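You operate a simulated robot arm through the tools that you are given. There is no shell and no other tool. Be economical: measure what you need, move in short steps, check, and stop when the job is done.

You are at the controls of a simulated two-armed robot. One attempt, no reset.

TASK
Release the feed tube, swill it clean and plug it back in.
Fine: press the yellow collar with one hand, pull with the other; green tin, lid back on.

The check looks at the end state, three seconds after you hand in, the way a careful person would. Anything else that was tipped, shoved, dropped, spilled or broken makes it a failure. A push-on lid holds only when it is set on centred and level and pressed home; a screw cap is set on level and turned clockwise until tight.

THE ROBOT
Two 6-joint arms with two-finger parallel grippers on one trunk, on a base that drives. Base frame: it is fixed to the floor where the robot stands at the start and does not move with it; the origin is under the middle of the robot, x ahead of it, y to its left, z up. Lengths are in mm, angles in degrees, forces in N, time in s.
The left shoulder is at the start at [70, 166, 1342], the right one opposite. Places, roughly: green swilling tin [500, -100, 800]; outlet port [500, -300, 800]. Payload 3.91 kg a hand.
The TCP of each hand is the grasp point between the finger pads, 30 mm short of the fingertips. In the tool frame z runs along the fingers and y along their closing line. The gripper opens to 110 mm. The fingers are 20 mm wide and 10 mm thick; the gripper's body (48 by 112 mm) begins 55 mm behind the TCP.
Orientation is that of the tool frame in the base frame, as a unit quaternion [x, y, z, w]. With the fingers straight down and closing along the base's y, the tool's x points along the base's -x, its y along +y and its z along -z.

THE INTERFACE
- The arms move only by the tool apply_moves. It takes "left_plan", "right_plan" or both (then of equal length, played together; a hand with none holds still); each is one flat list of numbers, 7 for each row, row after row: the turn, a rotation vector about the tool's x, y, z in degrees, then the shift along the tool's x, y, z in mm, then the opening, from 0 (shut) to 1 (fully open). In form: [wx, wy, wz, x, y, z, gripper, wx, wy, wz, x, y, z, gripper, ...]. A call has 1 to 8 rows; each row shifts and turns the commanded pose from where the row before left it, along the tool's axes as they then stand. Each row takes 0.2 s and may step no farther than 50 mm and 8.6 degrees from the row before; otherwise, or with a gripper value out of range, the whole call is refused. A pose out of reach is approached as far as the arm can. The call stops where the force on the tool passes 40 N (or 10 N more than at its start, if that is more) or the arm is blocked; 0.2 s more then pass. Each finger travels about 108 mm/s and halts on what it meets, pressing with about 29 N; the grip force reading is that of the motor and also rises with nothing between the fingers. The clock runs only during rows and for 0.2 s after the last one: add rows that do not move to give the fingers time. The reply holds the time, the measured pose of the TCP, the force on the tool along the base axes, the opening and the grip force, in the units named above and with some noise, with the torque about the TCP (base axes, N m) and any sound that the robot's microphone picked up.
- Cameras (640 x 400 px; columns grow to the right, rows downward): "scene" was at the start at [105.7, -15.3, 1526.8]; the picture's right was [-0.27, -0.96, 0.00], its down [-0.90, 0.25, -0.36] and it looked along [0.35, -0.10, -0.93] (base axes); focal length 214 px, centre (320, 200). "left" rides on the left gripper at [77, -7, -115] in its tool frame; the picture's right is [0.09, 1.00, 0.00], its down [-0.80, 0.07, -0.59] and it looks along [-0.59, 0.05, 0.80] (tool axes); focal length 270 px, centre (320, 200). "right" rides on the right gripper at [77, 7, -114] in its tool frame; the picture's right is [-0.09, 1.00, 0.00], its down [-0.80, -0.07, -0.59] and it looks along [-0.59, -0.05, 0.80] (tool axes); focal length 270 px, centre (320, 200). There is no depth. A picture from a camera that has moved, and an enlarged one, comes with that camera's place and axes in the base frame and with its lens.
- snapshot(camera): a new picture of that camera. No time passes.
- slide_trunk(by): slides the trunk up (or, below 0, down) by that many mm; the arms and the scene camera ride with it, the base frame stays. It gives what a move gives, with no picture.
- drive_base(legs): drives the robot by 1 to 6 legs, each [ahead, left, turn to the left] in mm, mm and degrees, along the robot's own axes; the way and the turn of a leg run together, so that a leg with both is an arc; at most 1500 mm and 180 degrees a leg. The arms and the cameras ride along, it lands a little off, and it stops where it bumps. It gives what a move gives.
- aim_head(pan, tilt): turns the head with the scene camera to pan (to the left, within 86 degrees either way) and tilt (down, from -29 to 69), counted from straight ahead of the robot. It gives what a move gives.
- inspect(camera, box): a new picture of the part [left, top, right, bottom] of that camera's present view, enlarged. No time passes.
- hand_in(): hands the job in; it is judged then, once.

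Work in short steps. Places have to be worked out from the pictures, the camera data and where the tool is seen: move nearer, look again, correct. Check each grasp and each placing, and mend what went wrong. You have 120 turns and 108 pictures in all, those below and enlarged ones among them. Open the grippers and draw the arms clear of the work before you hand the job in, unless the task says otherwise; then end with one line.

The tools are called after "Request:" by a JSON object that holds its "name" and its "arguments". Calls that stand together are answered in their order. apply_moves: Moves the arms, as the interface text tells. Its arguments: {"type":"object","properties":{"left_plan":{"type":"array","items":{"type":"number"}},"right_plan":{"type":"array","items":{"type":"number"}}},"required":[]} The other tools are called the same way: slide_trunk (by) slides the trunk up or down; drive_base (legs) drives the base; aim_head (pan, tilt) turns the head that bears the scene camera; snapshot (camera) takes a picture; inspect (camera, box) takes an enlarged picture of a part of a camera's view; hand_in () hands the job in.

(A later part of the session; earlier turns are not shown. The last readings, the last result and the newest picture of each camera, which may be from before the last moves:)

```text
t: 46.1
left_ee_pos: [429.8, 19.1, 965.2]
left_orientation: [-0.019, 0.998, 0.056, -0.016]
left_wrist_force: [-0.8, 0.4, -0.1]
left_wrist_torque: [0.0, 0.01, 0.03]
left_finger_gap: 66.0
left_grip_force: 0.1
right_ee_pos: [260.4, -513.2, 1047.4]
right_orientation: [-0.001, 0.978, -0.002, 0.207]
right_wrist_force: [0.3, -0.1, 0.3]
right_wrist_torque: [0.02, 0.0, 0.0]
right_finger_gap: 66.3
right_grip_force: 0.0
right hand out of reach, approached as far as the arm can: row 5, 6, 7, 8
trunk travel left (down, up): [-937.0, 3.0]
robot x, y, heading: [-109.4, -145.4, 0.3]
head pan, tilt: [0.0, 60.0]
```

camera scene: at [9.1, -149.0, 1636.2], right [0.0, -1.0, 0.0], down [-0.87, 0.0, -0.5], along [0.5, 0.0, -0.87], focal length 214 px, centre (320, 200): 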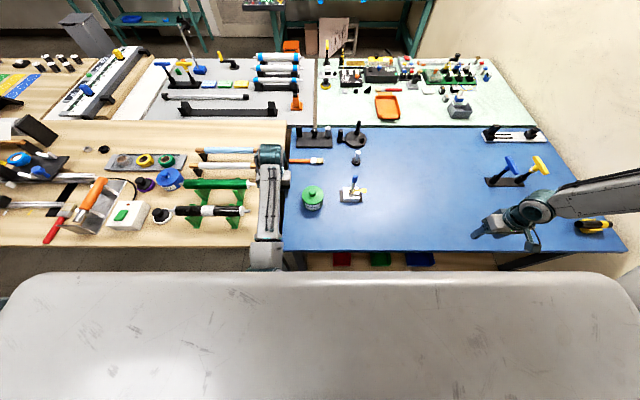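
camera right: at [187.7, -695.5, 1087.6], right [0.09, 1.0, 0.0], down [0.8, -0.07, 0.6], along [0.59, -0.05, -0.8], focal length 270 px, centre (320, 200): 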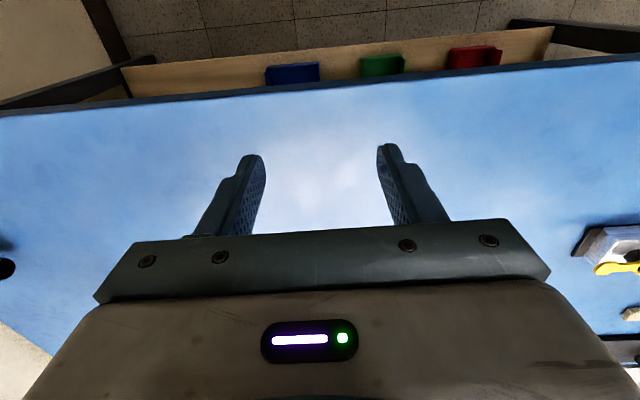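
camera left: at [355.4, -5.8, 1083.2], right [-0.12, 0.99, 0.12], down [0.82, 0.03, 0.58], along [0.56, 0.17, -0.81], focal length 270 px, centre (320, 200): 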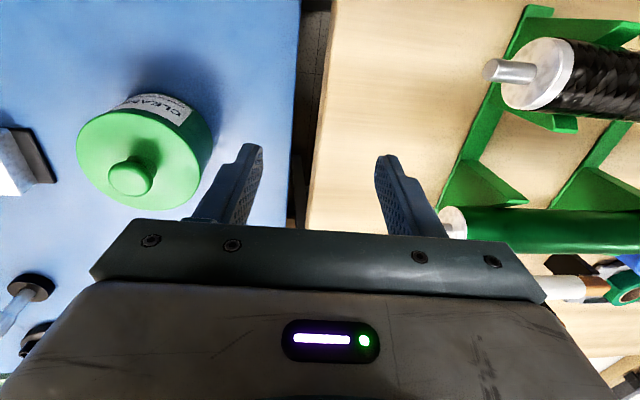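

Fingers forward moves the wall outward, so fingers backward may free it. I test that.

Request:
{"name": "apply_moves", "arguments": {"right_plan": [0, 8, 0, -20, 0, 0, 0.6, 0, 8, 0, -20, 0, 0, 0.6, 0, 8, 0, -20, 0, 0, 0.6, 0, 8, 0, 0, 0, 0, 0.6, 0, 8, 0, 0, 0, 0, 0.6, 0, 8, 0, 0, 0, 0, 0.6, 0, 0, 0, 0, 45, 0, 0.6, 0, 0, 0, 0, 45, 0, 0.6]}}

Request:
{"name": "apply_moves", "arguments": {"right_plan": [0, 0, 0, 0, 45, 0, 0.6, 0, 0, 0, 0, 45, 0, 0.6, 0, 0, 0, 0, 45, 0, 0.6, 0, 0, 0, 0, 45, 0, 0.6]}}

```text
t: 48.0
left_ee_pos: [425.9, 17.1, 967.5]
left_orientation: [-0.019, 0.998, 0.057, -0.014]
left_wrist_force: [-0.5, 0.7, -0.1]
left_wrist_torque: [-0.04, 0.0, 0.03]
left_finger_gap: 66.0
left_grip_force: 0.1
right_ee_pos: [253.9, -526.2, 1087.8]
right_orientation: [0.0, 0.983, -0.007, -0.182]
right_wrist_force: [-1.1, -0.1, -0.2]
right_wrist_torque: [0.0, -0.04, -0.01]
right_finger_gap: 66.2
right_grip_force: 0.1
right hand out of reach, approached as far as the arm can: row 3, 4, 5, 6, 7, 8
trunk travel left (down, up): [-937.0, 3.0]
robot x, y, heading: [-108.0, -146.8, 0.4]
head pan, tilt: [0.0, 60.0]
```

```text
t: 49.0
left_ee_pos: [426.5, 16.5, 968.0]
left_orientation: [-0.02, 0.998, 0.057, -0.015]
left_wrist_force: [0.5, 0.4, 0.3]
left_wrist_torque: [-0.06, -0.06, 0.0]
left_finger_gap: 66.0
left_grip_force: 0.0
right_ee_pos: [188.9, -487.8, 1117.6]
right_orientation: [0.0, 0.983, -0.007, -0.184]
right_wrist_force: [-0.8, -0.2, 0.2]
right_wrist_torque: [-0.02, 0.02, 0.01]
right_finger_gap: 66.2
right_grip_force: 0.1
right hand out of reach, approached as far as the arm can: row 1, 2, 3, 4
trunk travel left (down, up): [-937.0, 3.0]
robot x, y, heading: [-109.8, -151.2, 0.0]
head pan, tilt: [0.0, 60.0]
```

The wrist meets the same wall whatever the tilt. I level the hand and test a large clockwise yaw, then move inward.

Request:
{"name": "apply_moves", "arguments": {"right_plan": [0, -7, 0, -30, -20, 0, 0.6, 0, -7, 0, -30, -20, 0, 0.6, 0, -7, 0, -30, -20, 0, 0.6, 0, 0, 8, 0, 0, 0, 0.6, 0, 0, 8, 0, 0, 0, 0.6, 0, 0, 8, 0, 0, 0, 0.6, 0, 0, 8, 0, 0, 0, 0.6, 0, 0, 8, 0, 0, 0, 0.6]}}

Request:
{"name": "apply_moves", "arguments": {"right_plan": [0, 0, 8, 0, 0, 0, 0.6, 0, 0, 8, 0, 0, 0, 0.6, 0, 0, 0, 29, 34, 0, 0.6, 0, 0, 0, 29, 34, 0, 0.6, 0, 0, 0, 29, 34, 0, 0.6, 0, 0, 0, 29, 34, 0, 0.6]}}

```text
t: 50.8
left_ee_pos: [426.5, 16.2, 968.2]
left_orientation: [-0.02, 0.998, 0.058, -0.015]
left_wrist_force: [0.1, -0.4, -0.4]
left_wrist_torque: [0.0, -0.03, -0.01]
left_finger_gap: 66.1
left_grip_force: 0.1
right_ee_pos: [278.5, -548.2, 1096.0]
right_orientation: [0.341, 0.94, -0.006, 0.001]
right_wrist_force: [-0.3, 0.8, 0.0]
right_wrist_torque: [0.0, 0.02, -0.01]
right_finger_gap: 66.0
right_grip_force: 0.0
trunk travel left (down, up): [-937.0, 3.0]
robot x, y, heading: [-107.1, -148.6, 0.0]
head pan, tilt: [0.0, 60.0]
```

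```text
t: 52.1
left_ee_pos: [428.4, 17.1, 966.7]
left_orientation: [-0.02, 0.998, 0.057, -0.015]
left_wrist_force: [0.1, -0.3, 0.3]
left_wrist_torque: [-0.02, 0.04, 0.0]
left_finger_gap: 66.0
left_grip_force: 0.0
right_ee_pos: [277.5, -492.5, 1114.1]
right_orientation: [0.467, 0.884, -0.006, 0.002]
right_wrist_force: [0.8, 0.4, 0.2]
right_wrist_torque: [-0.04, 0.0, 0.01]
right_finger_gap: 66.0
right_grip_force: 0.1
right hand out of reach, approached as far as the arm can: row 4, 5, 6
trunk travel left (down, up): [-937.0, 3.0]
robot x, y, heading: [-107.9, -148.0, 0.1]
head pan, tilt: [0.0, 60.0]
```

The region found so far is bounded near shoulder height, and the stated reach applies low down. So I take the right hand out to a larger radius, unwind the yaw and descend to working height over the empty table, then swing in low.

Request:
{"name": "apply_moves", "arguments": {"right_plan": [0, 0, -8, 0, 0, 0, 0.6, 0, 0, -8, 0, 0, 0, 0.6, 0, 0, -8, 0, 0, 0, 0.6, 0, 0, -8, 0, 0, 0, 0.6, 0, 0, -8, 0, 0, 0, 0.6, 0, 0, -8, 0, 0, 0, 0.6, 0, 0, -8, -20, -40, 0, 0.6, 0, 0, 0, -20, -45, 0, 0.6]}}

Request:
{"name": "apply_moves", "arguments": {"right_plan": [0, 0, 0, -35, -35, 0, 0.6, 0, 0, 0, -35, -35, 0, 0.6, 0, 0, 0, -35, -35, 0, 0.6, 0, 0, 0, -35, -20, 25, 0.6, 0, 0, 0, -10, 0, 45, 0.6, 0, 0, 0, 0, 0, 45, 0.6, 0, 0, 0, 0, 0, 45, 0.6]}}

```text
t: 54.0
left_ee_pos: [425.5, 13.2, 968.7]
left_orientation: [-0.019, 0.998, 0.059, -0.015]
left_wrist_force: [1.3, -0.7, -0.7]
left_wrist_torque: [0.03, -0.04, 0.0]
left_finger_gap: 66.2
left_grip_force: 0.0
right_ee_pos: [308.7, -586.4, 1114.8]
right_orientation: [-0.001, 1.0, -0.004, 0.0]
right_wrist_force: [0.1, -0.1, -0.7]
right_wrist_torque: [0.04, 0.01, 0.01]
right_finger_gap: 66.0
right_grip_force: 0.0
trunk travel left (down, up): [-937.0, 3.0]
robot x, y, heading: [-111.3, -151.6, 0.2]
head pan, tilt: [0.0, 60.0]
```

```text
t: 55.5
left_ee_pos: [426.4, 16.8, 967.9]
left_orientation: [-0.019, 0.998, 0.057, -0.015]
left_wrist_force: [0.3, 0.8, -0.3]
left_wrist_torque: [-0.01, -0.02, 0.0]
left_finger_gap: 66.0
left_grip_force: 0.0
right_ee_pos: [418.7, -701.1, 1039.2]
right_orientation: [-0.001, 1.0, -0.006, 0.0]
right_wrist_force: [-0.1, -0.1, 0.2]
right_wrist_torque: [-0.01, 0.01, -0.01]
right_finger_gap: 66.0
right_grip_force: 0.1
right hand out of reach, approached as far as the arm can: row 5, 6, 7
trunk travel left (down, up): [-937.0, 3.0]
robot x, y, heading: [-110.7, -149.3, 0.0]
head pan, tilt: [0.0, 60.0]
```

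From the pictures, the forearm seems to lie in the vertical plane set by the tool's yaw, with elbow-up and elbow-down solutions. The right arm is stuck elbow-up. The two merge when the upper arm points straight sideways, so I go out there, then come in rising so that the elbow falls below.

Request:
{"name": "apply_moves", "arguments": {"right_plan": [0, 0, 0, 0, 0, -50, 0.6, 0, 0, 0, 0, -30, -30, 0.6, 0, 0, 0, 0, -40, 0, 0.6, 0, 0, 0, 0, -40, 0, 0.6]}}

Request:
{"name": "apply_moves", "arguments": {"right_plan": [0, 0, 0, 0, 0, -50, 0.6, 0, 0, 0, 0, 20, -45, 0.6, 0, 0, 0, 10, 30, -40, 0.6, 0, 0, 0, 10, 30, -40, 0.6, 0, 0, 0, 10, 40, 0, 0.6, 0, 0, 0, 10, 40, 0, 0.6]}}

Request:
{"name": "aim_head", "arguments": {"pan": -65, "tilt": 15}}

Request:
{"name": "snapshot", "arguments": {"camera": "scene"}}

```text
t: 56.5
left_ee_pos: [428.0, 16.0, 967.3]
left_orientation: [-0.019, 0.998, 0.058, -0.015]
left_wrist_force: [1.4, -0.2, 0.6]
left_wrist_torque: [0.02, 0.02, -0.02]
left_finger_gap: 66.1
left_grip_force: 0.0
right_ee_pos: [418.7, -810.9, 1119.7]
right_orientation: [-0.002, 1.0, -0.007, -0.001]
right_wrist_force: [0.7, 0.8, -1.2]
right_wrist_torque: [0.04, 0.03, -0.03]
right_finger_gap: 65.7
right_grip_force: 0.1
trunk travel left (down, up): [-937.0, 3.0]
robot x, y, heading: [-106.8, -149.3, 0.1]
head pan, tilt: [0.0, 60.0]
```

```text
refused: row 3 steps farther than a row can; nothing moved
```

```text
t: 57.9
left_ee_pos: [426.6, 16.3, 968.1]
left_orientation: [-0.018, 0.998, 0.058, -0.015]
left_wrist_force: [0.3, -0.1, -0.6]
left_wrist_torque: [-0.01, -0.02, 0.0]
left_finger_gap: 65.9
left_grip_force: 0.0
right_ee_pos: [418.5, -809.0, 1120.2]
right_orientation: [-0.002, 1.0, -0.006, 0.0]
right_wrist_force: [-0.3, -0.3, 0.9]
right_wrist_torque: [0.0, 0.03, -0.01]
right_finger_gap: 65.9
right_grip_force: 0.0
trunk travel left (down, up): [-937.0, 3.0]
robot x, y, heading: [-108.5, -149.0, -0.0]
head pan, tilt: [-65.0, 15.0]
```

```text
82 pictures are left
camera scene: at [-17.6, -233.8, 1702.4], right [-0.9, -0.43, 0.0], down [-0.11, 0.23, -0.97], along [0.41, -0.87, -0.26], focal length 214 px, centre (320, 200)
```

scene: 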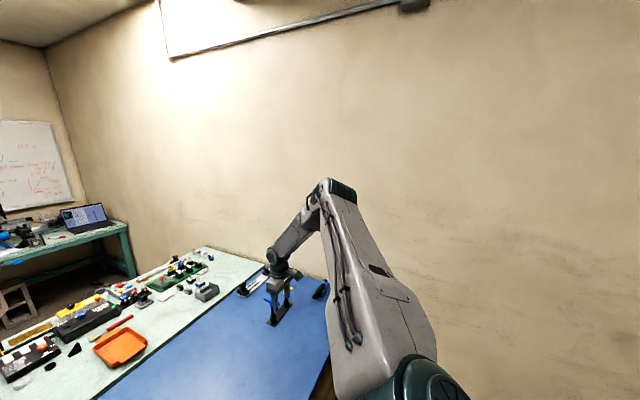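

I correct the oversized step and come back inward while rising.

Request:
{"name": "apply_moves", "arguments": {"right_plan": [0, 0, 0, 0, 0, -48, 0.6, 0, 0, 0, 0, 0, -48, 0.6, 0, 0, 0, 0, 25, -40, 0.6, 0, 0, 0, 0, 30, -38, 0.6, 0, 0, 0, 10, 40, 0, 0.6, 0, 0, 0, 10, 40, 0, 0.6, 0, 0, 0, 0, 45, 0, 0.6, 0, 0, 0, 0, 45, 0, 0.6]}}

Request:
{"name": "snapshot", "arguments": {"camera": "scene"}}

```text
t: 59.7
left_ee_pos: [426.8, 19.9, 966.6]
left_orientation: [-0.019, 0.998, 0.056, -0.014]
left_wrist_force: [0.5, 0.5, -0.6]
left_wrist_torque: [-0.01, 0.01, 0.0]
left_finger_gap: 66.1
left_grip_force: 0.1
right_ee_pos: [397.9, -576.7, 1292.6]
right_orientation: [-0.001, 1.0, -0.008, -0.001]
right_wrist_force: [0.5, -0.1, -0.4]
right_wrist_torque: [-0.05, 0.01, -0.04]
right_finger_gap: 65.8
right_grip_force: 0.1
trunk travel left (down, up): [-937.0, 3.0]
robot x, y, heading: [-108.0, -152.2, 0.2]
head pan, tilt: [-65.0, 15.0]
```

```text
81 pictures are left
camera scene: at [-16.3, -227.9, 1702.6], right [-0.9, -0.43, 0.0], down [-0.11, 0.23, -0.97], along [0.41, -0.88, -0.26], focal length 214 px, centre (320, 200)
```

scene: 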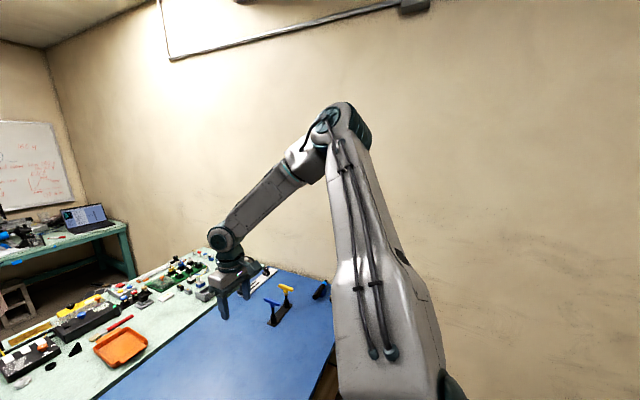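

The forearm rolls just past the elbow, so this is a classic six-axis arm whose base axis appears to point forward-outward at about 45°. Elbow and wrist now sit on opposite sides of that axis. I carry the wrist across the axis (outward and back) and then rotate around it downward.

Request:
{"name": "apply_moves", "arguments": {"right_plan": [0, 0, 0, 26, -28, -4, 0.6, 0, 0, 0, 26, -28, -4, 0.6, 0, 0, 0, 26, -28, -4, 0.6, 0, 0, 0, 26, -28, -4, 0.6, 0, 0, 0, 26, -28, -4, 0.6, 0, 0, 0, 26, -28, -4, 0.6, 0, 0, 0, 26, -28, -4, 0.6, 0, 0, 0, 26, -28, -4, 0.6]}}

Request:
{"name": "snapshot", "arguments": {"camera": "scene"}}

```text
t: 61.5
left_ee_pos: [428.0, 17.7, 967.3]
left_orientation: [-0.019, 0.998, 0.057, -0.015]
left_wrist_force: [-0.7, 0.0, 1.4]
left_wrist_torque: [-0.01, 0.02, 0.03]
left_finger_gap: 66.1
left_grip_force: 0.1
right_ee_pos: [315.7, -671.2, 1306.8]
right_orientation: [-0.002, 1.0, -0.007, -0.001]
right_wrist_force: [0.2, 0.2, 0.2]
right_wrist_torque: [-0.04, -0.03, -0.04]
right_finger_gap: 65.9
right_grip_force: 0.0
right hand out of reach, approached as far as the arm can: row 4, 5, 6, 7, 8
trunk travel left (down, up): [-937.0, 3.0]
robot x, y, heading: [-108.5, -154.1, 0.2]
head pan, tilt: [-65.0, 15.0]
```

```text
80 pictures are left
camera scene: at [-16.8, -233.0, 1702.4], right [-0.9, -0.43, 0.0], down [-0.11, 0.23, -0.97], along [0.41, -0.87, -0.26], focal length 214 px, centre (320, 200)
```

scene: 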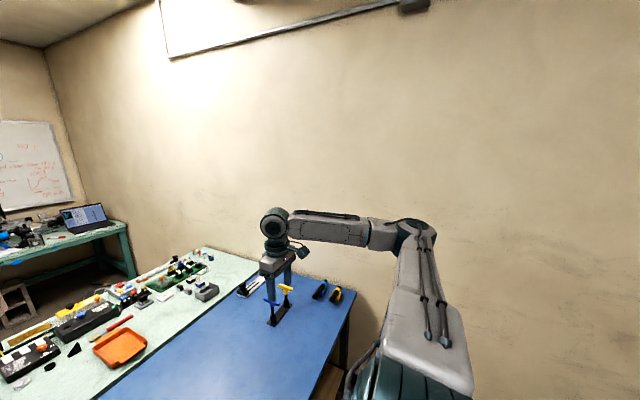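

The wrist is now right on that axis, at a bearing of about 45°. I move farther out along it, cross to the elbow's side there, and see whether that is allowed.

Request:
{"name": "apply_moves", "arguments": {"right_plan": [0, 0, 0, -33, -33, -5, 0.6, 0, 0, 0, -33, -33, -5, 0.6, 0, 0, 0, -33, -33, -5, 0.6, 0, 0, 0, -20, -20, -2, 0.6, 0, 0, 0, 30, -28, 0, 0.6, 0, 0, 0, 30, -28, 0, 0.6, 0, 0, 0, 30, -28, 0, 0.6]}}

Request:
{"name": "snapshot", "arguments": {"camera": "scene"}}

```text
t: 63.1
left_ee_pos: [426.0, 15.3, 968.7]
left_orientation: [-0.019, 0.998, 0.058, -0.014]
left_wrist_force: [-0.5, -1.2, -0.4]
left_wrist_torque: [-0.01, -0.01, 0.02]
left_finger_gap: 65.8
left_grip_force: 0.0
right_ee_pos: [344.0, -874.3, 1324.9]
right_orientation: [-0.003, 1.0, -0.006, 0.0]
right_wrist_force: [0.0, 0.0, 0.5]
right_wrist_torque: [0.01, -0.02, 0.03]
right_finger_gap: 66.2
right_grip_force: 0.0
trunk travel left (down, up): [-937.0, 3.0]
robot x, y, heading: [-104.9, -153.9, 0.2]
head pan, tilt: [-65.0, 15.0]
```

```text
79 pictures are left
camera scene: at [-19.1, -236.7, 1702.4], right [-0.9, -0.43, 0.0], down [-0.11, 0.24, -0.97], along [0.41, -0.87, -0.26], focal length 214 px, centre (320, 200)
```

scene: 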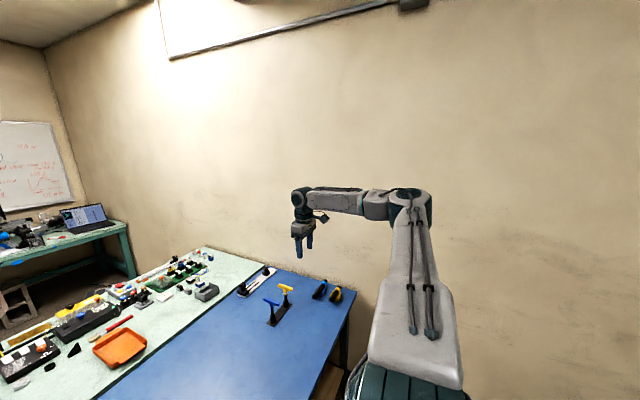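

It crossed without complaint. Now I descend on this side, and the elbow should swing down with the wrist.

Request:
{"name": "apply_moves", "arguments": {"right_plan": [0, 0, 0, 20, -20, 20, 0.6, 0, 0, 0, 0, 0, 45, 0.6, 0, 0, 0, 0, 0, 45, 0.6, 0, 0, 0, 0, 0, 45, 0.6, 0, 0, 0, 0, 0, 45, 0.6, 0, 0, 0, 0, 0, 45, 0.6]}}

Request:
{"name": "snapshot", "arguments": {"camera": "scene"}}

```text
t: 64.5
left_ee_pos: [428.1, 15.8, 965.8]
left_orientation: [-0.019, 0.998, 0.057, -0.017]
left_wrist_force: [-0.5, -0.9, -1.2]
left_wrist_torque: [-0.04, 0.03, -0.02]
left_finger_gap: 65.9
left_grip_force: 0.1
right_ee_pos: [337.3, -888.8, 1078.9]
right_orientation: [-0.002, 1.0, -0.007, -0.001]
right_wrist_force: [0.5, -0.1, -0.7]
right_wrist_torque: [0.03, 0.03, -0.02]
right_finger_gap: 66.0
right_grip_force: 0.0
right hand out of reach, approached as far as the arm can: row 1, 2
trunk travel left (down, up): [-937.0, 3.0]
robot x, y, heading: [-109.7, -149.9, 0.3]
head pan, tilt: [-65.0, 15.0]
```

```text
78 pictures are left
camera scene: at [-15.6, -234.4, 1702.3], right [-0.9, -0.43, 0.0], down [-0.11, 0.23, -0.97], along [0.41, -0.87, -0.26], focal length 214 px, centre (320, 200)
```

scene: 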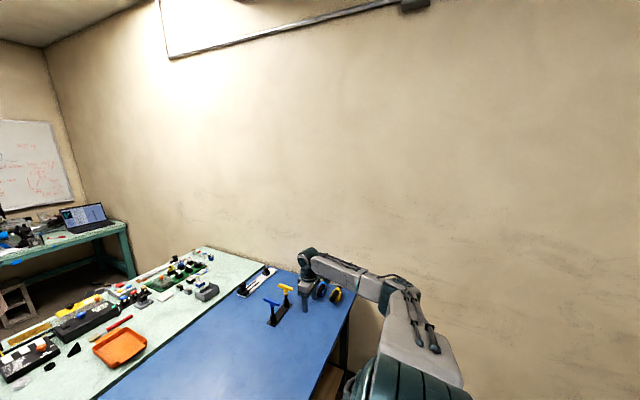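

The branch switched and the elbow is lower now. I swing inward at this height.

Request:
{"name": "apply_moves", "arguments": {"right_plan": [0, 0, 0, 0, 48, 5, 0.6, 0, 0, 0, 0, 48, 5, 0.6, 0, 0, 0, 0, 48, 5, 0.6, 0, 0, 0, 0, 48, 0, 0.6, 0, 0, 0, 0, 48, 0, 0.6, 0, 0, 0, 0, 48, 0, 0.6, 0, 0, 0, -10, 45, 0, 0.6, 0, 0, 0, -10, 45, 0, 0.6]}}

Request:
{"name": "snapshot", "arguments": {"camera": "scene"}}

```text
t: 66.3
left_ee_pos: [427.4, 17.1, 968.7]
left_orientation: [-0.02, 0.998, 0.057, -0.015]
left_wrist_force: [0.4, 0.2, 0.2]
left_wrist_torque: [0.01, -0.01, -0.02]
left_finger_gap: 66.0
left_grip_force: 0.1
right_ee_pos: [347.5, -531.2, 1041.1]
right_orientation: [-0.001, 1.0, -0.004, 0.004]
right_wrist_force: [0.5, -0.3, 0.2]
right_wrist_torque: [0.01, -0.01, -0.01]
right_finger_gap: 66.0
right_grip_force: 0.1
right hand out of reach, approached as far as the arm can: row 8
trunk travel left (down, up): [-937.0, 3.0]
robot x, y, heading: [-107.7, -151.7, 0.0]
head pan, tilt: [-65.0, 15.0]
```

```text
77 pictures are left
camera scene: at [-17.5, -232.3, 1702.6], right [-0.9, -0.43, 0.0], down [-0.11, 0.23, -0.97], along [0.41, -0.87, -0.26], focal length 214 px, centre (320, 200)
```

scene: 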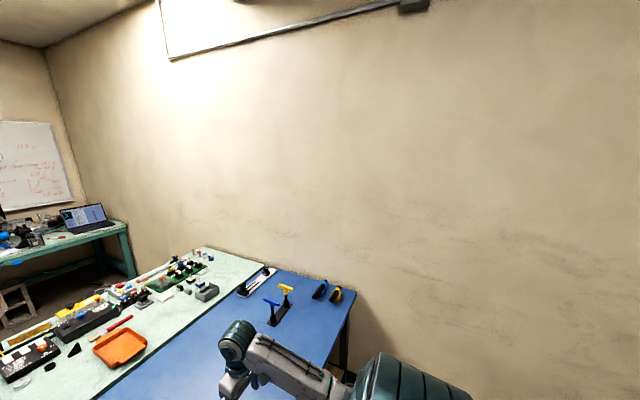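

Excellent: the right arm is now in the inward-reaching branch. I move it toward the port at a safe height.

Request:
{"name": "apply_moves", "arguments": {"right_plan": [0, 0, 0, -40, 10, 0, 0.6, 0, 0, 0, -40, 15, 0, 0.6, 0, 0, 0, -30, 30, 0, 0.6, 0, 0, 0, -20, 35, 0, 0.6, 0, 0, 0, -15, 40, 0, 0.6]}}

Request:
{"name": "aim_head", "arguments": {"pan": 0, "tilt": 60}}

Request:
{"name": "snapshot", "arguments": {"camera": "scene"}}

```text
t: 67.5
left_ee_pos: [427.7, 17.3, 965.2]
left_orientation: [-0.019, 0.998, 0.057, -0.015]
left_wrist_force: [0.5, 1.0, -0.3]
left_wrist_torque: [-0.01, 0.0, 0.03]
left_finger_gap: 66.2
left_grip_force: 0.1
right_ee_pos: [495.1, -409.3, 1024.3]
right_orientation: [-0.002, 1.0, -0.009, -0.001]
right_wrist_force: [0.0, -0.2, -0.7]
right_wrist_torque: [-0.03, 0.02, 0.02]
right_finger_gap: 65.9
right_grip_force: 0.1
right hand out of reach, approached as far as the arm can: row 1, 2
trunk travel left (down, up): [-937.0, 3.0]
robot x, y, heading: [-108.3, -145.5, 0.1]
head pan, tilt: [-65.0, 15.0]
```

```text
t: 68.9
left_ee_pos: [427.0, 17.3, 967.9]
left_orientation: [-0.019, 0.998, 0.058, -0.015]
left_wrist_force: [-0.5, 1.4, -0.1]
left_wrist_torque: [-0.01, 0.01, 0.02]
left_finger_gap: 66.1
left_grip_force: 0.0
right_ee_pos: [493.6, -412.1, 1025.3]
right_orientation: [-0.002, 1.0, -0.006, -0.001]
right_wrist_force: [0.7, -0.5, -0.2]
right_wrist_torque: [0.0, -0.03, 0.01]
right_finger_gap: 66.0
right_grip_force: 0.1
trunk travel left (down, up): [-937.0, 3.0]
robot x, y, heading: [-109.0, -148.3, 0.2]
head pan, tilt: [0.0, 60.0]
```

```text
76 pictures are left
camera scene: at [9.2, -148.9, 1636.2], right [0.0, -1.0, 0.0], down [-0.87, 0.0, -0.5], along [0.5, 0.0, -0.87], focal length 214 px, centre (320, 200)
```

scene: 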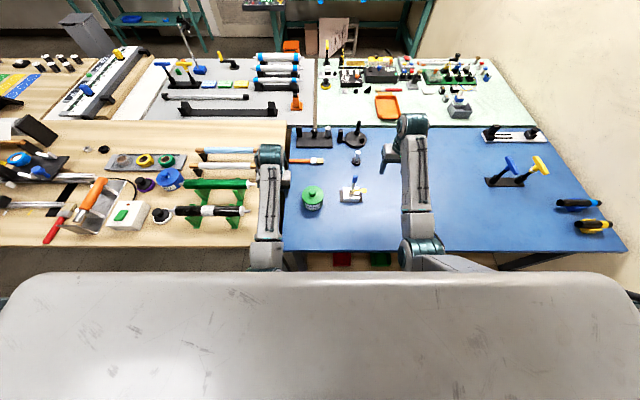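

Both arms are now alike. I continue the right hand toward the tab position.

Request:
{"name": "apply_moves", "arguments": {"right_plan": [0, 0, 0, -5, 25, 0, 0.2, 0, 0, 0, -5, 25, 0, 0.2, 0, 0, 0, -2, 22, 0, 0.2]}}

Request:
{"name": "apply_moves", "arguments": {"right_plan": [-8, 0, 0, 0, 0, 0, 0.2, -8, 0, 0, 0, 0, 0, 0.2, -8, 0, 0, 0, 0, 0, 0.2, -8, 0, 0, 0, 0, 0, 0.2]}}

Request:
{"name": "snapshot", "arguments": {"camera": "right"}}

```text
t: 69.7
left_ee_pos: [427.1, 17.3, 967.7]
left_orientation: [-0.018, 0.998, 0.058, -0.015]
left_wrist_force: [0.2, -0.3, -0.7]
left_wrist_torque: [0.02, -0.04, 0.02]
left_finger_gap: 66.1
left_grip_force: 0.0
right_ee_pos: [504.3, -337.9, 1025.5]
right_orientation: [-0.002, 1.0, -0.007, -0.001]
right_wrist_force: [-0.9, 0.5, -0.9]
right_wrist_torque: [0.01, 0.01, 0.01]
right_finger_gap: 21.9
right_grip_force: 0.1
trunk travel left (down, up): [-937.0, 3.0]
robot x, y, heading: [-112.6, -150.5, -0.1]
head pan, tilt: [0.0, 60.0]
```

```text
t: 70.7
left_ee_pos: [427.3, 14.4, 966.0]
left_orientation: [-0.019, 0.998, 0.057, -0.015]
left_wrist_force: [0.2, 0.4, 0.0]
left_wrist_torque: [0.04, -0.02, -0.02]
left_finger_gap: 66.0
left_grip_force: 0.1
right_ee_pos: [504.0, -338.9, 1022.3]
right_orientation: [-0.002, 0.962, 0.271, -0.001]
right_wrist_force: [-0.8, -0.8, 0.3]
right_wrist_torque: [0.02, 0.01, 0.03]
right_finger_gap: 22.1
right_grip_force: 0.1
trunk travel left (down, up): [-937.0, 3.0]
robot x, y, heading: [-112.3, -148.1, -0.2]
head pan, tilt: [0.0, 60.0]
```

```text
75 pictures are left
camera right: at [427.1, -392.7, 1124.4], right [0.09, 0.85, 0.52], down [0.8, -0.37, 0.47], along [0.59, 0.38, -0.71], focal length 270 px, centre (320, 200)
```

right: 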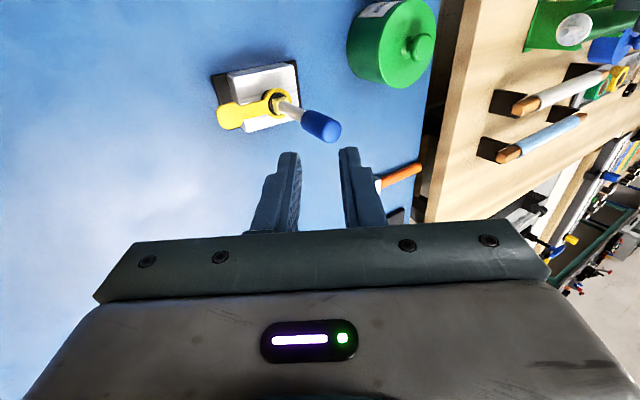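

The right hand moves freely and leans well here. Next I shift the base about 150 mm right so that the left hand can reach the tube as well, first raising and levelling the left hand.

Request:
{"name": "apply_moves", "arguments": {"left_plan": [0, 0, 0, 0, 0, -40, 0.6, 6.5, -1.7, 2.2, 0, 0, -30, 0.6]}}

Request:
{"name": "drive_base", "arguments": {"legs": [[0, -150, 0]]}}

Request:
{"name": "snapshot", "arguments": {"camera": "scene"}}

Request:
{"name": "snapshot", "arguments": {"camera": "left"}}

```text
t: 71.3
left_ee_pos: [435.1, 2.5, 1014.4]
left_orientation: [0.0, 1.0, 0.003, 0.001]
left_wrist_force: [-1.1, 0.3, 0.0]
left_wrist_torque: [0.01, -0.02, 0.03]
left_finger_gap: 65.5
left_grip_force: 0.0
left hand out of reach, approached as far as the arm can: row 2
right_ee_pos: [502.7, -339.0, 1022.8]
right_orientation: [-0.001, 0.963, 0.27, -0.001]
right_wrist_force: [-0.2, 0.5, 0.5]
right_wrist_torque: [-0.02, 0.01, -0.03]
right_finger_gap: 22.0
right_grip_force: 0.1
trunk travel left (down, up): [-937.0, 3.0]
robot x, y, heading: [-109.1, -149.0, 0.4]
head pan, tilt: [0.0, 60.0]
```

```text
t: 72.6
left_ee_pos: [436.1, -144.3, 1014.9]
left_orientation: [0.0, 1.0, 0.002, 0.003]
left_wrist_force: [0.4, -0.5, 0.4]
left_wrist_torque: [-0.05, 0.01, 0.02]
left_finger_gap: 66.2
left_grip_force: 0.2
right_ee_pos: [504.2, -486.6, 1023.2]
right_orientation: [-0.001, 0.963, 0.268, -0.001]
right_wrist_force: [0.5, -0.1, -0.6]
right_wrist_torque: [-0.07, 0.01, -0.01]
right_finger_gap: 22.0
right_grip_force: 0.2
trunk travel left (down, up): [-937.0, 3.0]
robot x, y, heading: [-107.8, -301.9, 0.1]
head pan, tilt: [0.0, 60.0]
```

```text
74 pictures are left
camera scene: at [9.7, -295.5, 1636.1], right [0.0, -1.0, 0.0], down [-0.87, 0.0, -0.5], along [0.5, 0.0, -0.87], focal length 214 px, centre (320, 200)
```

scene: 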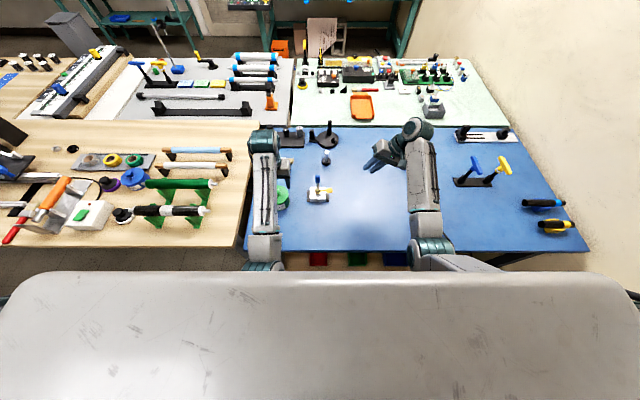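

```text
73 pictures are left
camera left: at [358.6, -151.2, 1131.3], right [-0.09, 1.0, 0.0], down [0.8, 0.07, 0.6], along [0.6, 0.05, -0.8], focal length 270 px, centre (320, 200)
```

left: 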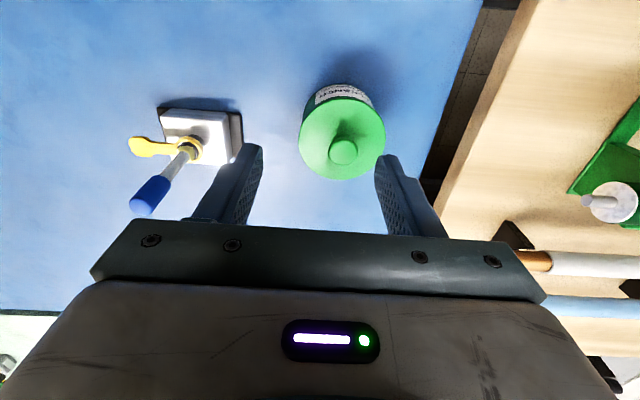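

The knob works out at about (476,-119), with the lid top near z 874. I move the left hand over it and lower partway with narrowed fingers.

Request:
{"name": "apply_moves", "arguments": {"left_plan": [0, 0, 0, -30, 15, 0, 0.6, 0, 0, 0, -10, 10, 25, 0.6, 0, 0, 0, 0, 0, 25, 0.6]}}

Request:
{"name": "snapshot", "arguments": {"camera": "left"}}

Request:
{"name": "inspect", "arguments": {"camera": "scene", "box": [230, 120, 350, 220]}}

```text
t: 73.4
left_ee_pos: [475.9, -122.0, 966.3]
left_orientation: [0.0, 1.0, 0.004, 0.003]
left_wrist_force: [-0.8, -0.7, 0.3]
left_wrist_torque: [-0.01, -0.02, -0.02]
left_finger_gap: 66.1
left_grip_force: 0.1
right_ee_pos: [503.6, -491.0, 1023.2]
right_orientation: [0.0, 0.963, 0.269, -0.001]
right_wrist_force: [0.3, 0.8, -0.8]
right_wrist_torque: [0.02, -0.06, 0.02]
right_finger_gap: 22.0
right_grip_force: 0.1
trunk travel left (down, up): [-937.0, 3.0]
robot x, y, heading: [-107.4, -296.7, -0.0]
head pan, tilt: [0.0, 60.0]
```

```text
72 pictures are left
camera left: at [398.4, -129.7, 1081.8], right [-0.09, 1.0, 0.01], down [0.8, 0.07, 0.6], along [0.6, 0.06, -0.8], focal length 270 px, centre (320, 200)
```

left: 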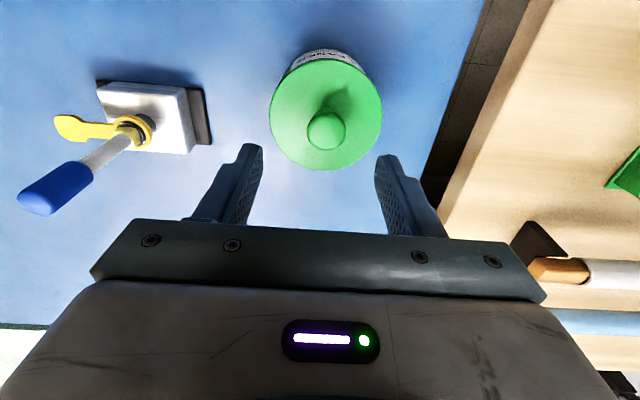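

```text
4.00 times, centred on (290, 170) of scene
camera zoom: at [8.4, -301.0, 1636.3], right [0.0, -1.0, 0.0], down [-0.87, 0.0, -0.5], along [0.5, 0.0, -0.87], focal length 858 px, centre (440, 320)
```

zoom: 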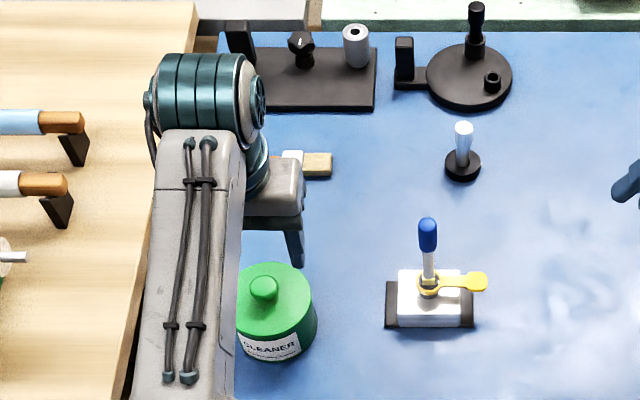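

The knob is 4 mm to the left of the hand's centre. I correct that, descend to TCP z 908 and stop above the lid.

Request:
{"name": "apply_moves", "arguments": {"left_plan": [0, 0, 0, 0, 4, 25, 0.5, 0, 0, 0, 0, 0, 25, 0.5, 0, 0, 0, 0, 0, 8, 0.5]}}

Request:
{"name": "snapshot", "arguments": {"camera": "left"}}

```text
t: 74.2
left_ee_pos: [477.7, -115.3, 909.0]
left_orientation: [0.001, 1.0, 0.004, 0.003]
left_wrist_force: [-0.1, 0.5, 0.4]
left_wrist_torque: [-0.01, 0.0, 0.0]
left_finger_gap: 54.8
left_grip_force: 0.0
right_ee_pos: [503.7, -489.5, 1022.4]
right_orientation: [0.0, 0.963, 0.27, -0.001]
right_wrist_force: [0.2, 0.1, -0.2]
right_wrist_torque: [-0.03, 0.0, 0.0]
right_finger_gap: 21.7
right_grip_force: 0.2
trunk travel left (down, up): [-937.0, 3.0]
robot x, y, heading: [-110.0, -299.2, 0.2]
head pan, tilt: [0.0, 60.0]
```

```text
70 pictures are left
camera left: at [399.5, -123.9, 1023.3], right [-0.09, 1.0, 0.01], down [0.8, 0.07, 0.6], along [0.6, 0.06, -0.8], focal length 270 px, centre (320, 200)
```

left: 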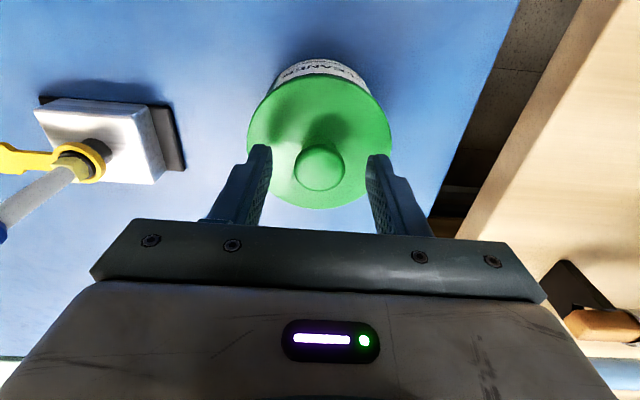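

The knob is centred between the fingers. I close on it.

Request:
{"name": "apply_moves", "arguments": {"left_plan": [0, 0, 0, 3, 0, 0, 0.35, 0, 0, 0, 0, 0, 0, 0, 0, 0, 0, 0, 0, 0, 0]}}

Request:
{"name": "apply_moves", "arguments": {"left_plan": [0, 0, 0, 0, 0, -3, 0, 0, 0, 0, 0, 0, -3, 0]}}

Request:
{"name": "inspect", "arguments": {"camera": "scene", "box": [230, 120, 350, 220]}}

```text
t: 75.0
left_ee_pos: [473.9, -115.1, 907.4]
left_orientation: [0.0, 1.0, 0.003, 0.002]
left_wrist_force: [-0.8, -0.4, -0.4]
left_wrist_torque: [0.04, 0.0, 0.0]
left_finger_gap: 18.9
left_grip_force: 28.9
right_ee_pos: [504.2, -487.6, 1022.8]
right_orientation: [0.0, 0.963, 0.269, -0.002]
right_wrist_force: [-0.4, -0.9, -0.2]
right_wrist_torque: [0.0, 0.01, 0.0]
right_finger_gap: 22.1
right_grip_force: 0.0
trunk travel left (down, up): [-937.0, 3.0]
robot x, y, heading: [-109.0, -297.2, 0.2]
head pan, tilt: [0.0, 60.0]
heard: snap
```

```text
t: 75.6
left_ee_pos: [473.7, -117.7, 914.7]
left_orientation: [0.0, 1.0, 0.003, 0.002]
left_wrist_force: [0.2, 0.0, 0.9]
left_wrist_torque: [-0.03, -0.02, 0.03]
left_finger_gap: 18.8
left_grip_force: 29.1
right_ee_pos: [504.0, -487.5, 1023.8]
right_orientation: [0.0, 0.963, 0.269, -0.001]
right_wrist_force: [0.3, 0.4, 0.2]
right_wrist_torque: [-0.03, -0.02, -0.03]
right_finger_gap: 21.9
right_grip_force: 0.0
trunk travel left (down, up): [-937.0, 3.0]
robot x, y, heading: [-110.1, -293.9, 0.3]
head pan, tilt: [0.0, 60.0]
```

```text
4.00 times, centred on (290, 170) of scene
camera zoom: at [9.7, -299.0, 1636.1], right [0.0, -1.0, 0.0], down [-0.87, 0.0, -0.5], along [0.5, 0.0, -0.87], focal length 858 px, centre (440, 320)
```

zoom: 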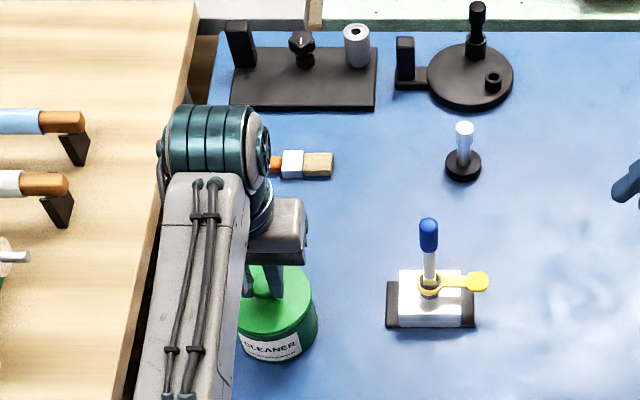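

The grip holds at 18.9 mm, a snap was heard, and there is no weight on the hand yet. I lift a little more and check whether the lid or the whole tin comes up.

Request:
{"name": "apply_moves", "arguments": {"left_plan": [0, 0, 0, 0, 0, -8, 0, 0, 0, 0, 0, 0, -8, 0]}}

Request:
{"name": "inspect", "arguments": {"camera": "scene", "box": [260, 160, 340, 220]}}

Request:
{"name": "snapshot", "arguments": {"camera": "left"}}

```text
t: 76.2
left_ee_pos: [473.2, -116.4, 929.1]
left_orientation: [0.0, 1.0, 0.004, 0.003]
left_wrist_force: [0.5, 0.5, -0.2]
left_wrist_torque: [0.03, 0.01, 0.02]
left_finger_gap: 18.8
left_grip_force: 29.3
right_ee_pos: [503.1, -490.3, 1023.7]
right_orientation: [-0.001, 0.963, 0.269, -0.001]
right_wrist_force: [-0.4, -0.7, -0.7]
right_wrist_torque: [0.01, 0.02, 0.01]
right_finger_gap: 22.0
right_grip_force: 0.0
trunk travel left (down, up): [-937.0, 3.0]
robot x, y, heading: [-108.7, -298.7, 0.3]
head pan, tilt: [0.0, 60.0]
```

```text
6.67 times, centred on (300, 190) of scene
camera zoom: at [9.6, -299.2, 1636.1], right [0.0, -1.0, 0.0], down [-0.87, 0.0, -0.5], along [0.5, 0.0, -0.87], focal length 1430 px, centre (453, 267)
```

zoom: 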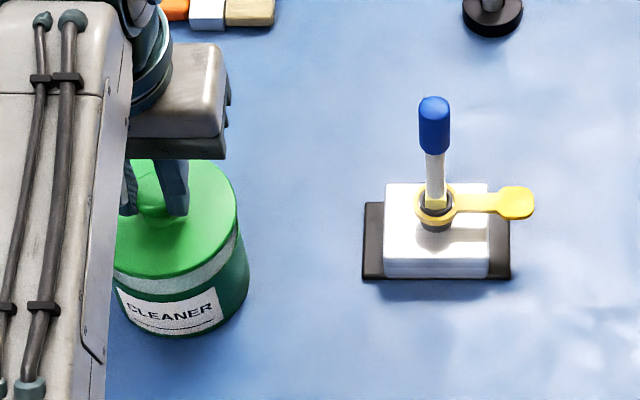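

```text
67 pictures are left
camera left: at [396.1, -124.4, 1046.2], right [-0.09, 1.0, 0.01], down [0.8, 0.07, 0.6], along [0.6, 0.06, -0.8], focal length 270 px, centre (320, 200)
```

left: 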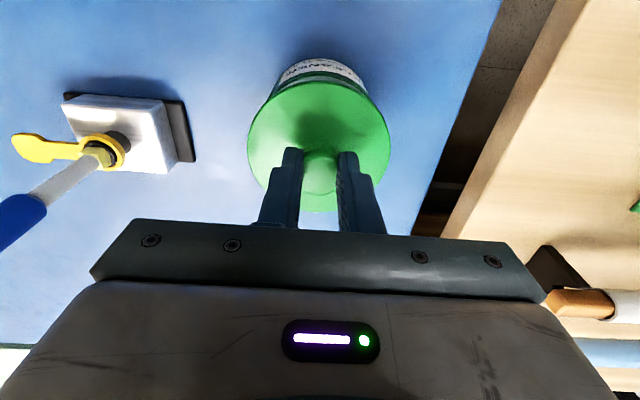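

The lid came off cleanly and the tin stayed put; the seated grasp pose was TCP (473.9,-115.5,907.5). I raise the lid and carry it to a free spot at about (390,-195).

Request:
{"name": "apply_moves", "arguments": {"left_plan": [0, 0, 0, 0, 0, -35, 0, 0, 0, 0, 30, -27, 0, 0, 0, 0, 0, 30, -27, 0, 0, 0, 0, 0, 24, -25, 0, 0, 0, 0, 0, 0, 0, 30, 0, 0, 0, 0, 0, 0, 25, 0]}}

Request:
{"name": "snapshot", "arguments": {"camera": "scene"}}

Request:
{"name": "snapshot", "arguments": {"camera": "left"}}

```text
t: 77.8
left_ee_pos: [399.1, -143.0, 908.5]
left_orientation: [-0.005, 0.999, 0.049, 0.013]
left_wrist_force: [-3.3, -1.9, 12.0]
left_wrist_torque: [-0.08, -0.36, -0.1]
left_finger_gap: 18.8
left_grip_force: 28.6
right_ee_pos: [501.6, -490.6, 1023.3]
right_orientation: [-0.001, 0.963, 0.27, 0.0]
right_wrist_force: [0.3, 1.3, 0.3]
right_wrist_torque: [0.02, 0.0, 0.0]
right_finger_gap: 21.8
right_grip_force: 0.0
trunk travel left (down, up): [-937.0, 3.0]
robot x, y, heading: [-109.8, -301.3, -0.0]
head pan, tilt: [0.0, 60.0]
stopped in row 6 (left hand): the arm was blocked; the commanded pose is now the measured one
```

```text
66 pictures are left
camera scene: at [7.0, -300.3, 1636.5], right [0.0, -1.0, 0.0], down [-0.87, 0.0, -0.5], along [0.5, 0.0, -0.87], focal length 214 px, centre (320, 200)
```

scene: 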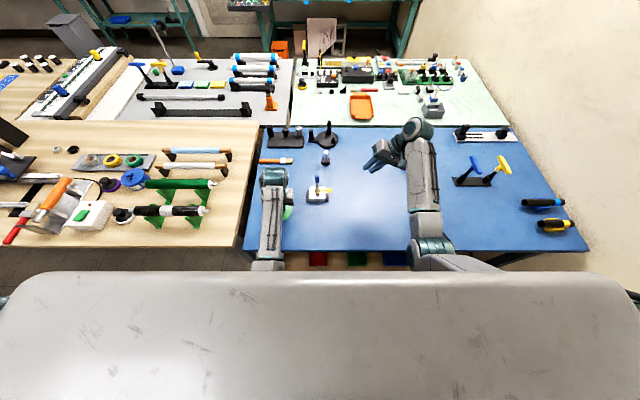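

```text
65 pictures are left
camera left: at [318.6, -161.1, 1021.1], right [-0.1, 0.99, 0.09], down [0.78, 0.02, 0.62], along [0.61, 0.14, -0.78], focal length 270 px, centre (320, 200)
```

left: 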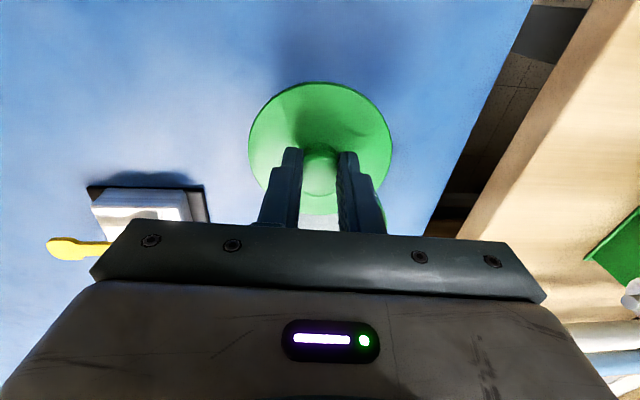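

The arm was blocked before it got far enough right, and the lid is close to the tin rim. I raise it straight up first and check the tin.

Request:
{"name": "apply_moves", "arguments": {"left_plan": [0, 0, 0, 0, 0, -15, 0, 0, 0, 0, 0, 0, -25, 0]}}

Request:
{"name": "inspect", "arguments": {"camera": "scene", "box": [240, 150, 340, 230]}}

Request:
{"name": "snapshot", "arguments": {"camera": "left"}}

```text
t: 78.4
left_ee_pos: [392.1, -129.4, 939.1]
left_orientation: [-0.007, 0.998, 0.062, 0.005]
left_wrist_force: [0.4, 0.3, 0.2]
left_wrist_torque: [0.0, 0.0, 0.02]
left_finger_gap: 18.8
left_grip_force: 28.8
right_ee_pos: [502.9, -489.5, 1024.1]
right_orientation: [0.0, 0.963, 0.269, 0.0]
right_wrist_force: [-0.2, 0.1, 0.6]
right_wrist_torque: [0.01, -0.04, 0.03]
right_finger_gap: 21.9
right_grip_force: 0.1
trunk travel left (down, up): [-937.0, 3.0]
robot x, y, heading: [-107.9, -299.4, 0.0]
head pan, tilt: [0.0, 60.0]
```

```text
5.00 times, centred on (290, 190) of scene
camera zoom: at [8.2, -299.5, 1636.2], right [0.0, -1.0, 0.0], down [-0.87, 0.0, -0.5], along [0.5, 0.0, -0.87], focal length 1072 px, centre (470, 250)
```

zoom: 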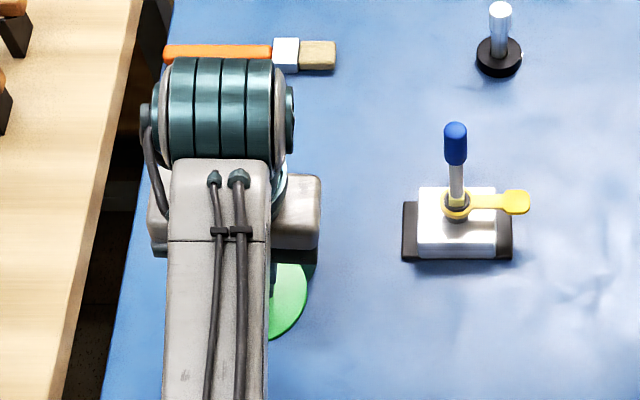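

```text
63 pictures are left
camera left: at [313.8, -152.2, 1052.3], right [-0.1, 0.99, 0.12], down [0.79, 0.01, 0.61], along [0.6, 0.16, -0.78], focal length 270 px, centre (320, 200)
```

left: 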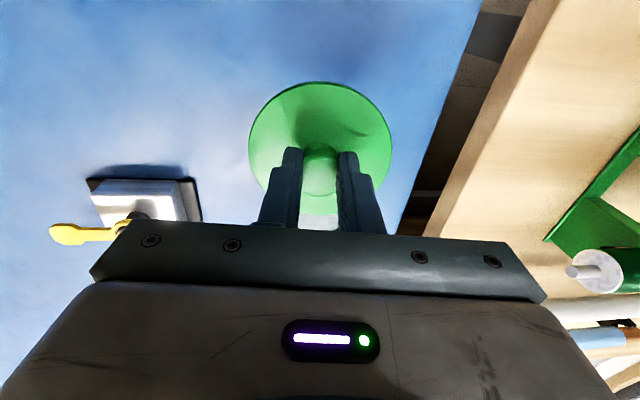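

The tin seems untouched; its white interior is visible beneath the lid. The close-in area is bad for this arm, so I level up, go high and take the lid to a free spot farther out, about (585,-165).

Request:
{"name": "apply_moves", "arguments": {"left_plan": [0, 0, 0, -10, 0, -40, 0, 7, 0.6, 0.8, -30, 5, 0, 0, 0, 0, 0, -45, 0, 0, 0, 0, 0, 0, -45, -10, 0, 0, 0, 0, 0, -40, -15, 0, 0, 0, 0, 0, -25, -20, 0, 0]}}

Request:
{"name": "snapshot", "arguments": {"camera": "scene"}}

Request:
{"name": "snapshot", "arguments": {"camera": "left"}}

```text
t: 79.8
left_ee_pos: [593.7, -191.5, 991.6]
left_orientation: [0.002, 1.0, -0.013, 0.006]
left_wrist_force: [-0.2, -1.0, 0.1]
left_wrist_torque: [-0.05, 0.02, 0.01]
left_finger_gap: 18.8
left_grip_force: 28.7
right_ee_pos: [504.7, -490.9, 1022.6]
right_orientation: [0.0, 0.963, 0.269, -0.001]
right_wrist_force: [0.1, 0.3, 0.1]
right_wrist_torque: [0.02, -0.01, 0.0]
right_finger_gap: 22.1
right_grip_force: 0.0
trunk travel left (down, up): [-937.0, 3.0]
robot x, y, heading: [-110.2, -299.4, 0.4]
head pan, tilt: [0.0, 60.0]
```

```text
62 pictures are left
camera scene: at [11.0, -300.2, 1636.0], right [0.0, -1.0, 0.0], down [-0.87, 0.0, -0.5], along [0.5, 0.0, -0.87], focal length 214 px, centre (320, 200)
```

scene: 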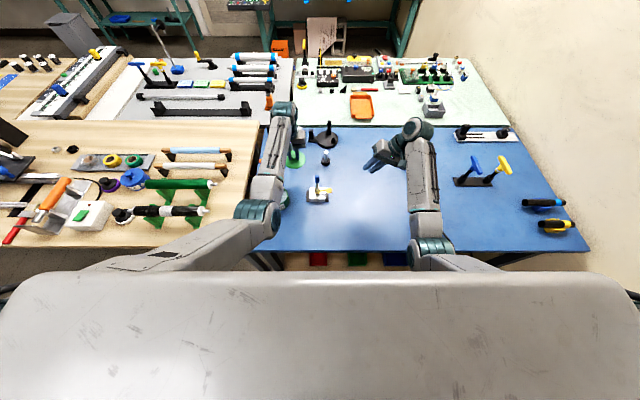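

```text
61 pictures are left
camera left: at [515.5, -195.1, 1105.6], right [-0.08, 1.0, -0.03], down [0.79, 0.09, 0.6], along [0.6, 0.03, -0.8], focal length 270 px, centre (320, 200)
```

left: 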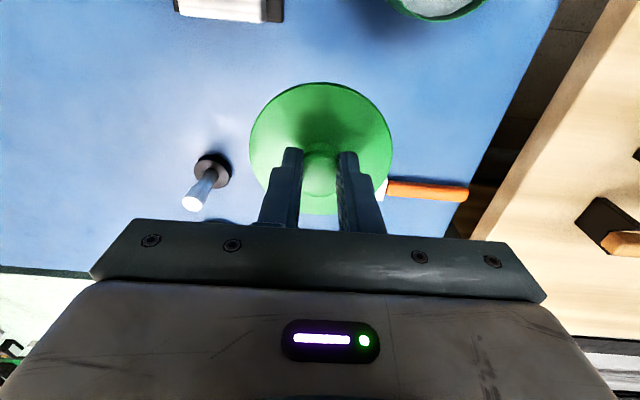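

The lid hovers at (594,-191) over clear table. I lower it.

Request:
{"name": "apply_moves", "arguments": {"left_plan": [-1.5, 0.7, 0, 5, 0, 40, 0, 0, 0, 0, 0, 0, 40, 0, 0, 0, 0, 0, 0, 10, 0, 0, 0, 0, 0, 0, 0, 0]}}

Request:
{"name": "apply_moves", "arguments": {"left_plan": [0, 0, 0, 0, 0, 5, 0, 0, 0, 0, 0, 0, 5, 0, 0, 0, 0, 0, 0, 4, 0]}}

```text
t: 80.8
left_ee_pos: [587.4, -193.0, 901.9]
left_orientation: [0.001, 1.0, 0.0, 0.001]
left_wrist_force: [0.2, 0.5, -0.7]
left_wrist_torque: [0.0, 0.02, 0.0]
left_finger_gap: 18.5
left_grip_force: 29.9
right_ee_pos: [504.3, -488.9, 1023.4]
right_orientation: [0.0, 0.963, 0.27, -0.001]
right_wrist_force: [-0.7, 1.0, -0.4]
right_wrist_torque: [0.01, -0.01, 0.0]
right_finger_gap: 21.9
right_grip_force: 0.0
trunk travel left (down, up): [-937.0, 3.0]
robot x, y, heading: [-105.9, -300.5, 0.2]
head pan, tilt: [0.0, 60.0]
```

```text
t: 81.6
left_ee_pos: [588.8, -192.4, 887.4]
left_orientation: [0.002, 1.0, 0.0, 0.001]
left_wrist_force: [0.5, -0.2, -1.0]
left_wrist_torque: [-0.05, -0.03, 0.0]
left_finger_gap: 18.6
left_grip_force: 29.0
right_ee_pos: [503.3, -489.4, 1022.3]
right_orientation: [-0.001, 0.963, 0.27, -0.001]
right_wrist_force: [0.4, -0.3, 0.4]
right_wrist_torque: [0.0, -0.01, 0.01]
right_finger_gap: 21.9
right_grip_force: 0.1
trunk travel left (down, up): [-937.0, 3.0]
robot x, y, heading: [-109.7, -299.9, 0.4]
head pan, tilt: [0.0, 60.0]
```

No contact yet at z 887, so I continue in small steps.

Request:
{"name": "apply_moves", "arguments": {"left_plan": [0, 0, 0, 0, 0, 3, 0, 0, 0, 0, 0, 0, 3, 0, 0, 0, 0, 0, 0, 3, 0]}}

Request:
{"name": "inspect", "arguments": {"camera": "left", "box": [220, 60, 420, 240]}}

```text
t: 82.4
left_ee_pos: [589.3, -193.2, 879.1]
left_orientation: [0.002, 1.0, -0.001, 0.0]
left_wrist_force: [0.0, 0.0, -0.5]
left_wrist_torque: [-0.01, -0.01, -0.01]
left_finger_gap: 18.7
left_grip_force: 29.2
right_ee_pos: [503.2, -489.3, 1022.3]
right_orientation: [0.0, 0.963, 0.27, -0.001]
right_wrist_force: [-0.3, 0.3, -0.2]
right_wrist_torque: [0.0, -0.03, 0.01]
right_finger_gap: 22.1
right_grip_force: 0.1
trunk travel left (down, up): [-937.0, 3.0]
robot x, y, heading: [-110.5, -300.0, -0.2]
head pan, tilt: [0.0, 60.0]
```

```text
2.22 times, centred on (320, 150) of left
camera zoom: at [511.3, -198.8, 994.5], right [-0.08, 1.0, 0.0], down [0.8, 0.07, 0.59], along [0.59, 0.05, -0.8], focal length 601 px, centre (320, 311)
```

zoom: 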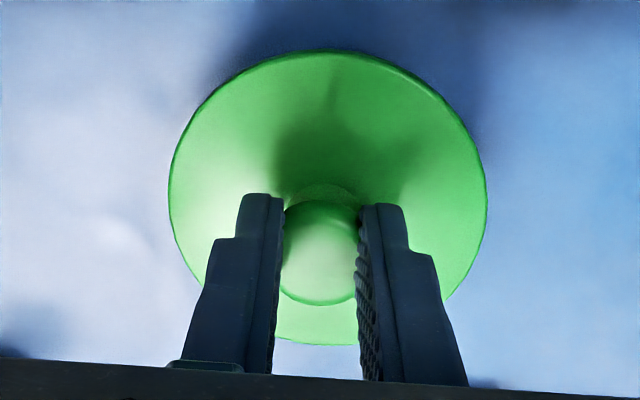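

Not down yet. I continue.

Request:
{"name": "apply_moves", "arguments": {"left_plan": [0, 0, 0, 0, 0, 2, 0, 0, 0, 0, 0, 0, 2, 0, 0, 0, 0, 0, 0, 2, 0, 0, 0, 0, 0, 0, 2, 0]}}

```text
t: 83.4
left_ee_pos: [588.6, -192.6, 870.0]
left_orientation: [0.001, 1.0, -0.001, 0.0]
left_wrist_force: [-0.4, 0.1, 0.1]
left_wrist_torque: [0.0, 0.02, 0.0]
left_finger_gap: 18.3
left_grip_force: 28.9
right_ee_pos: [504.9, -490.2, 1023.0]
right_orientation: [-0.001, 0.963, 0.27, -0.001]
right_wrist_force: [0.7, -0.1, -0.3]
right_wrist_torque: [0.0, 0.02, 0.0]
right_finger_gap: 22.1
right_grip_force: 0.1
trunk travel left (down, up): [-937.0, 3.0]
robot x, y, heading: [-108.1, -299.4, 0.1]
head pan, tilt: [0.0, 60.0]
```

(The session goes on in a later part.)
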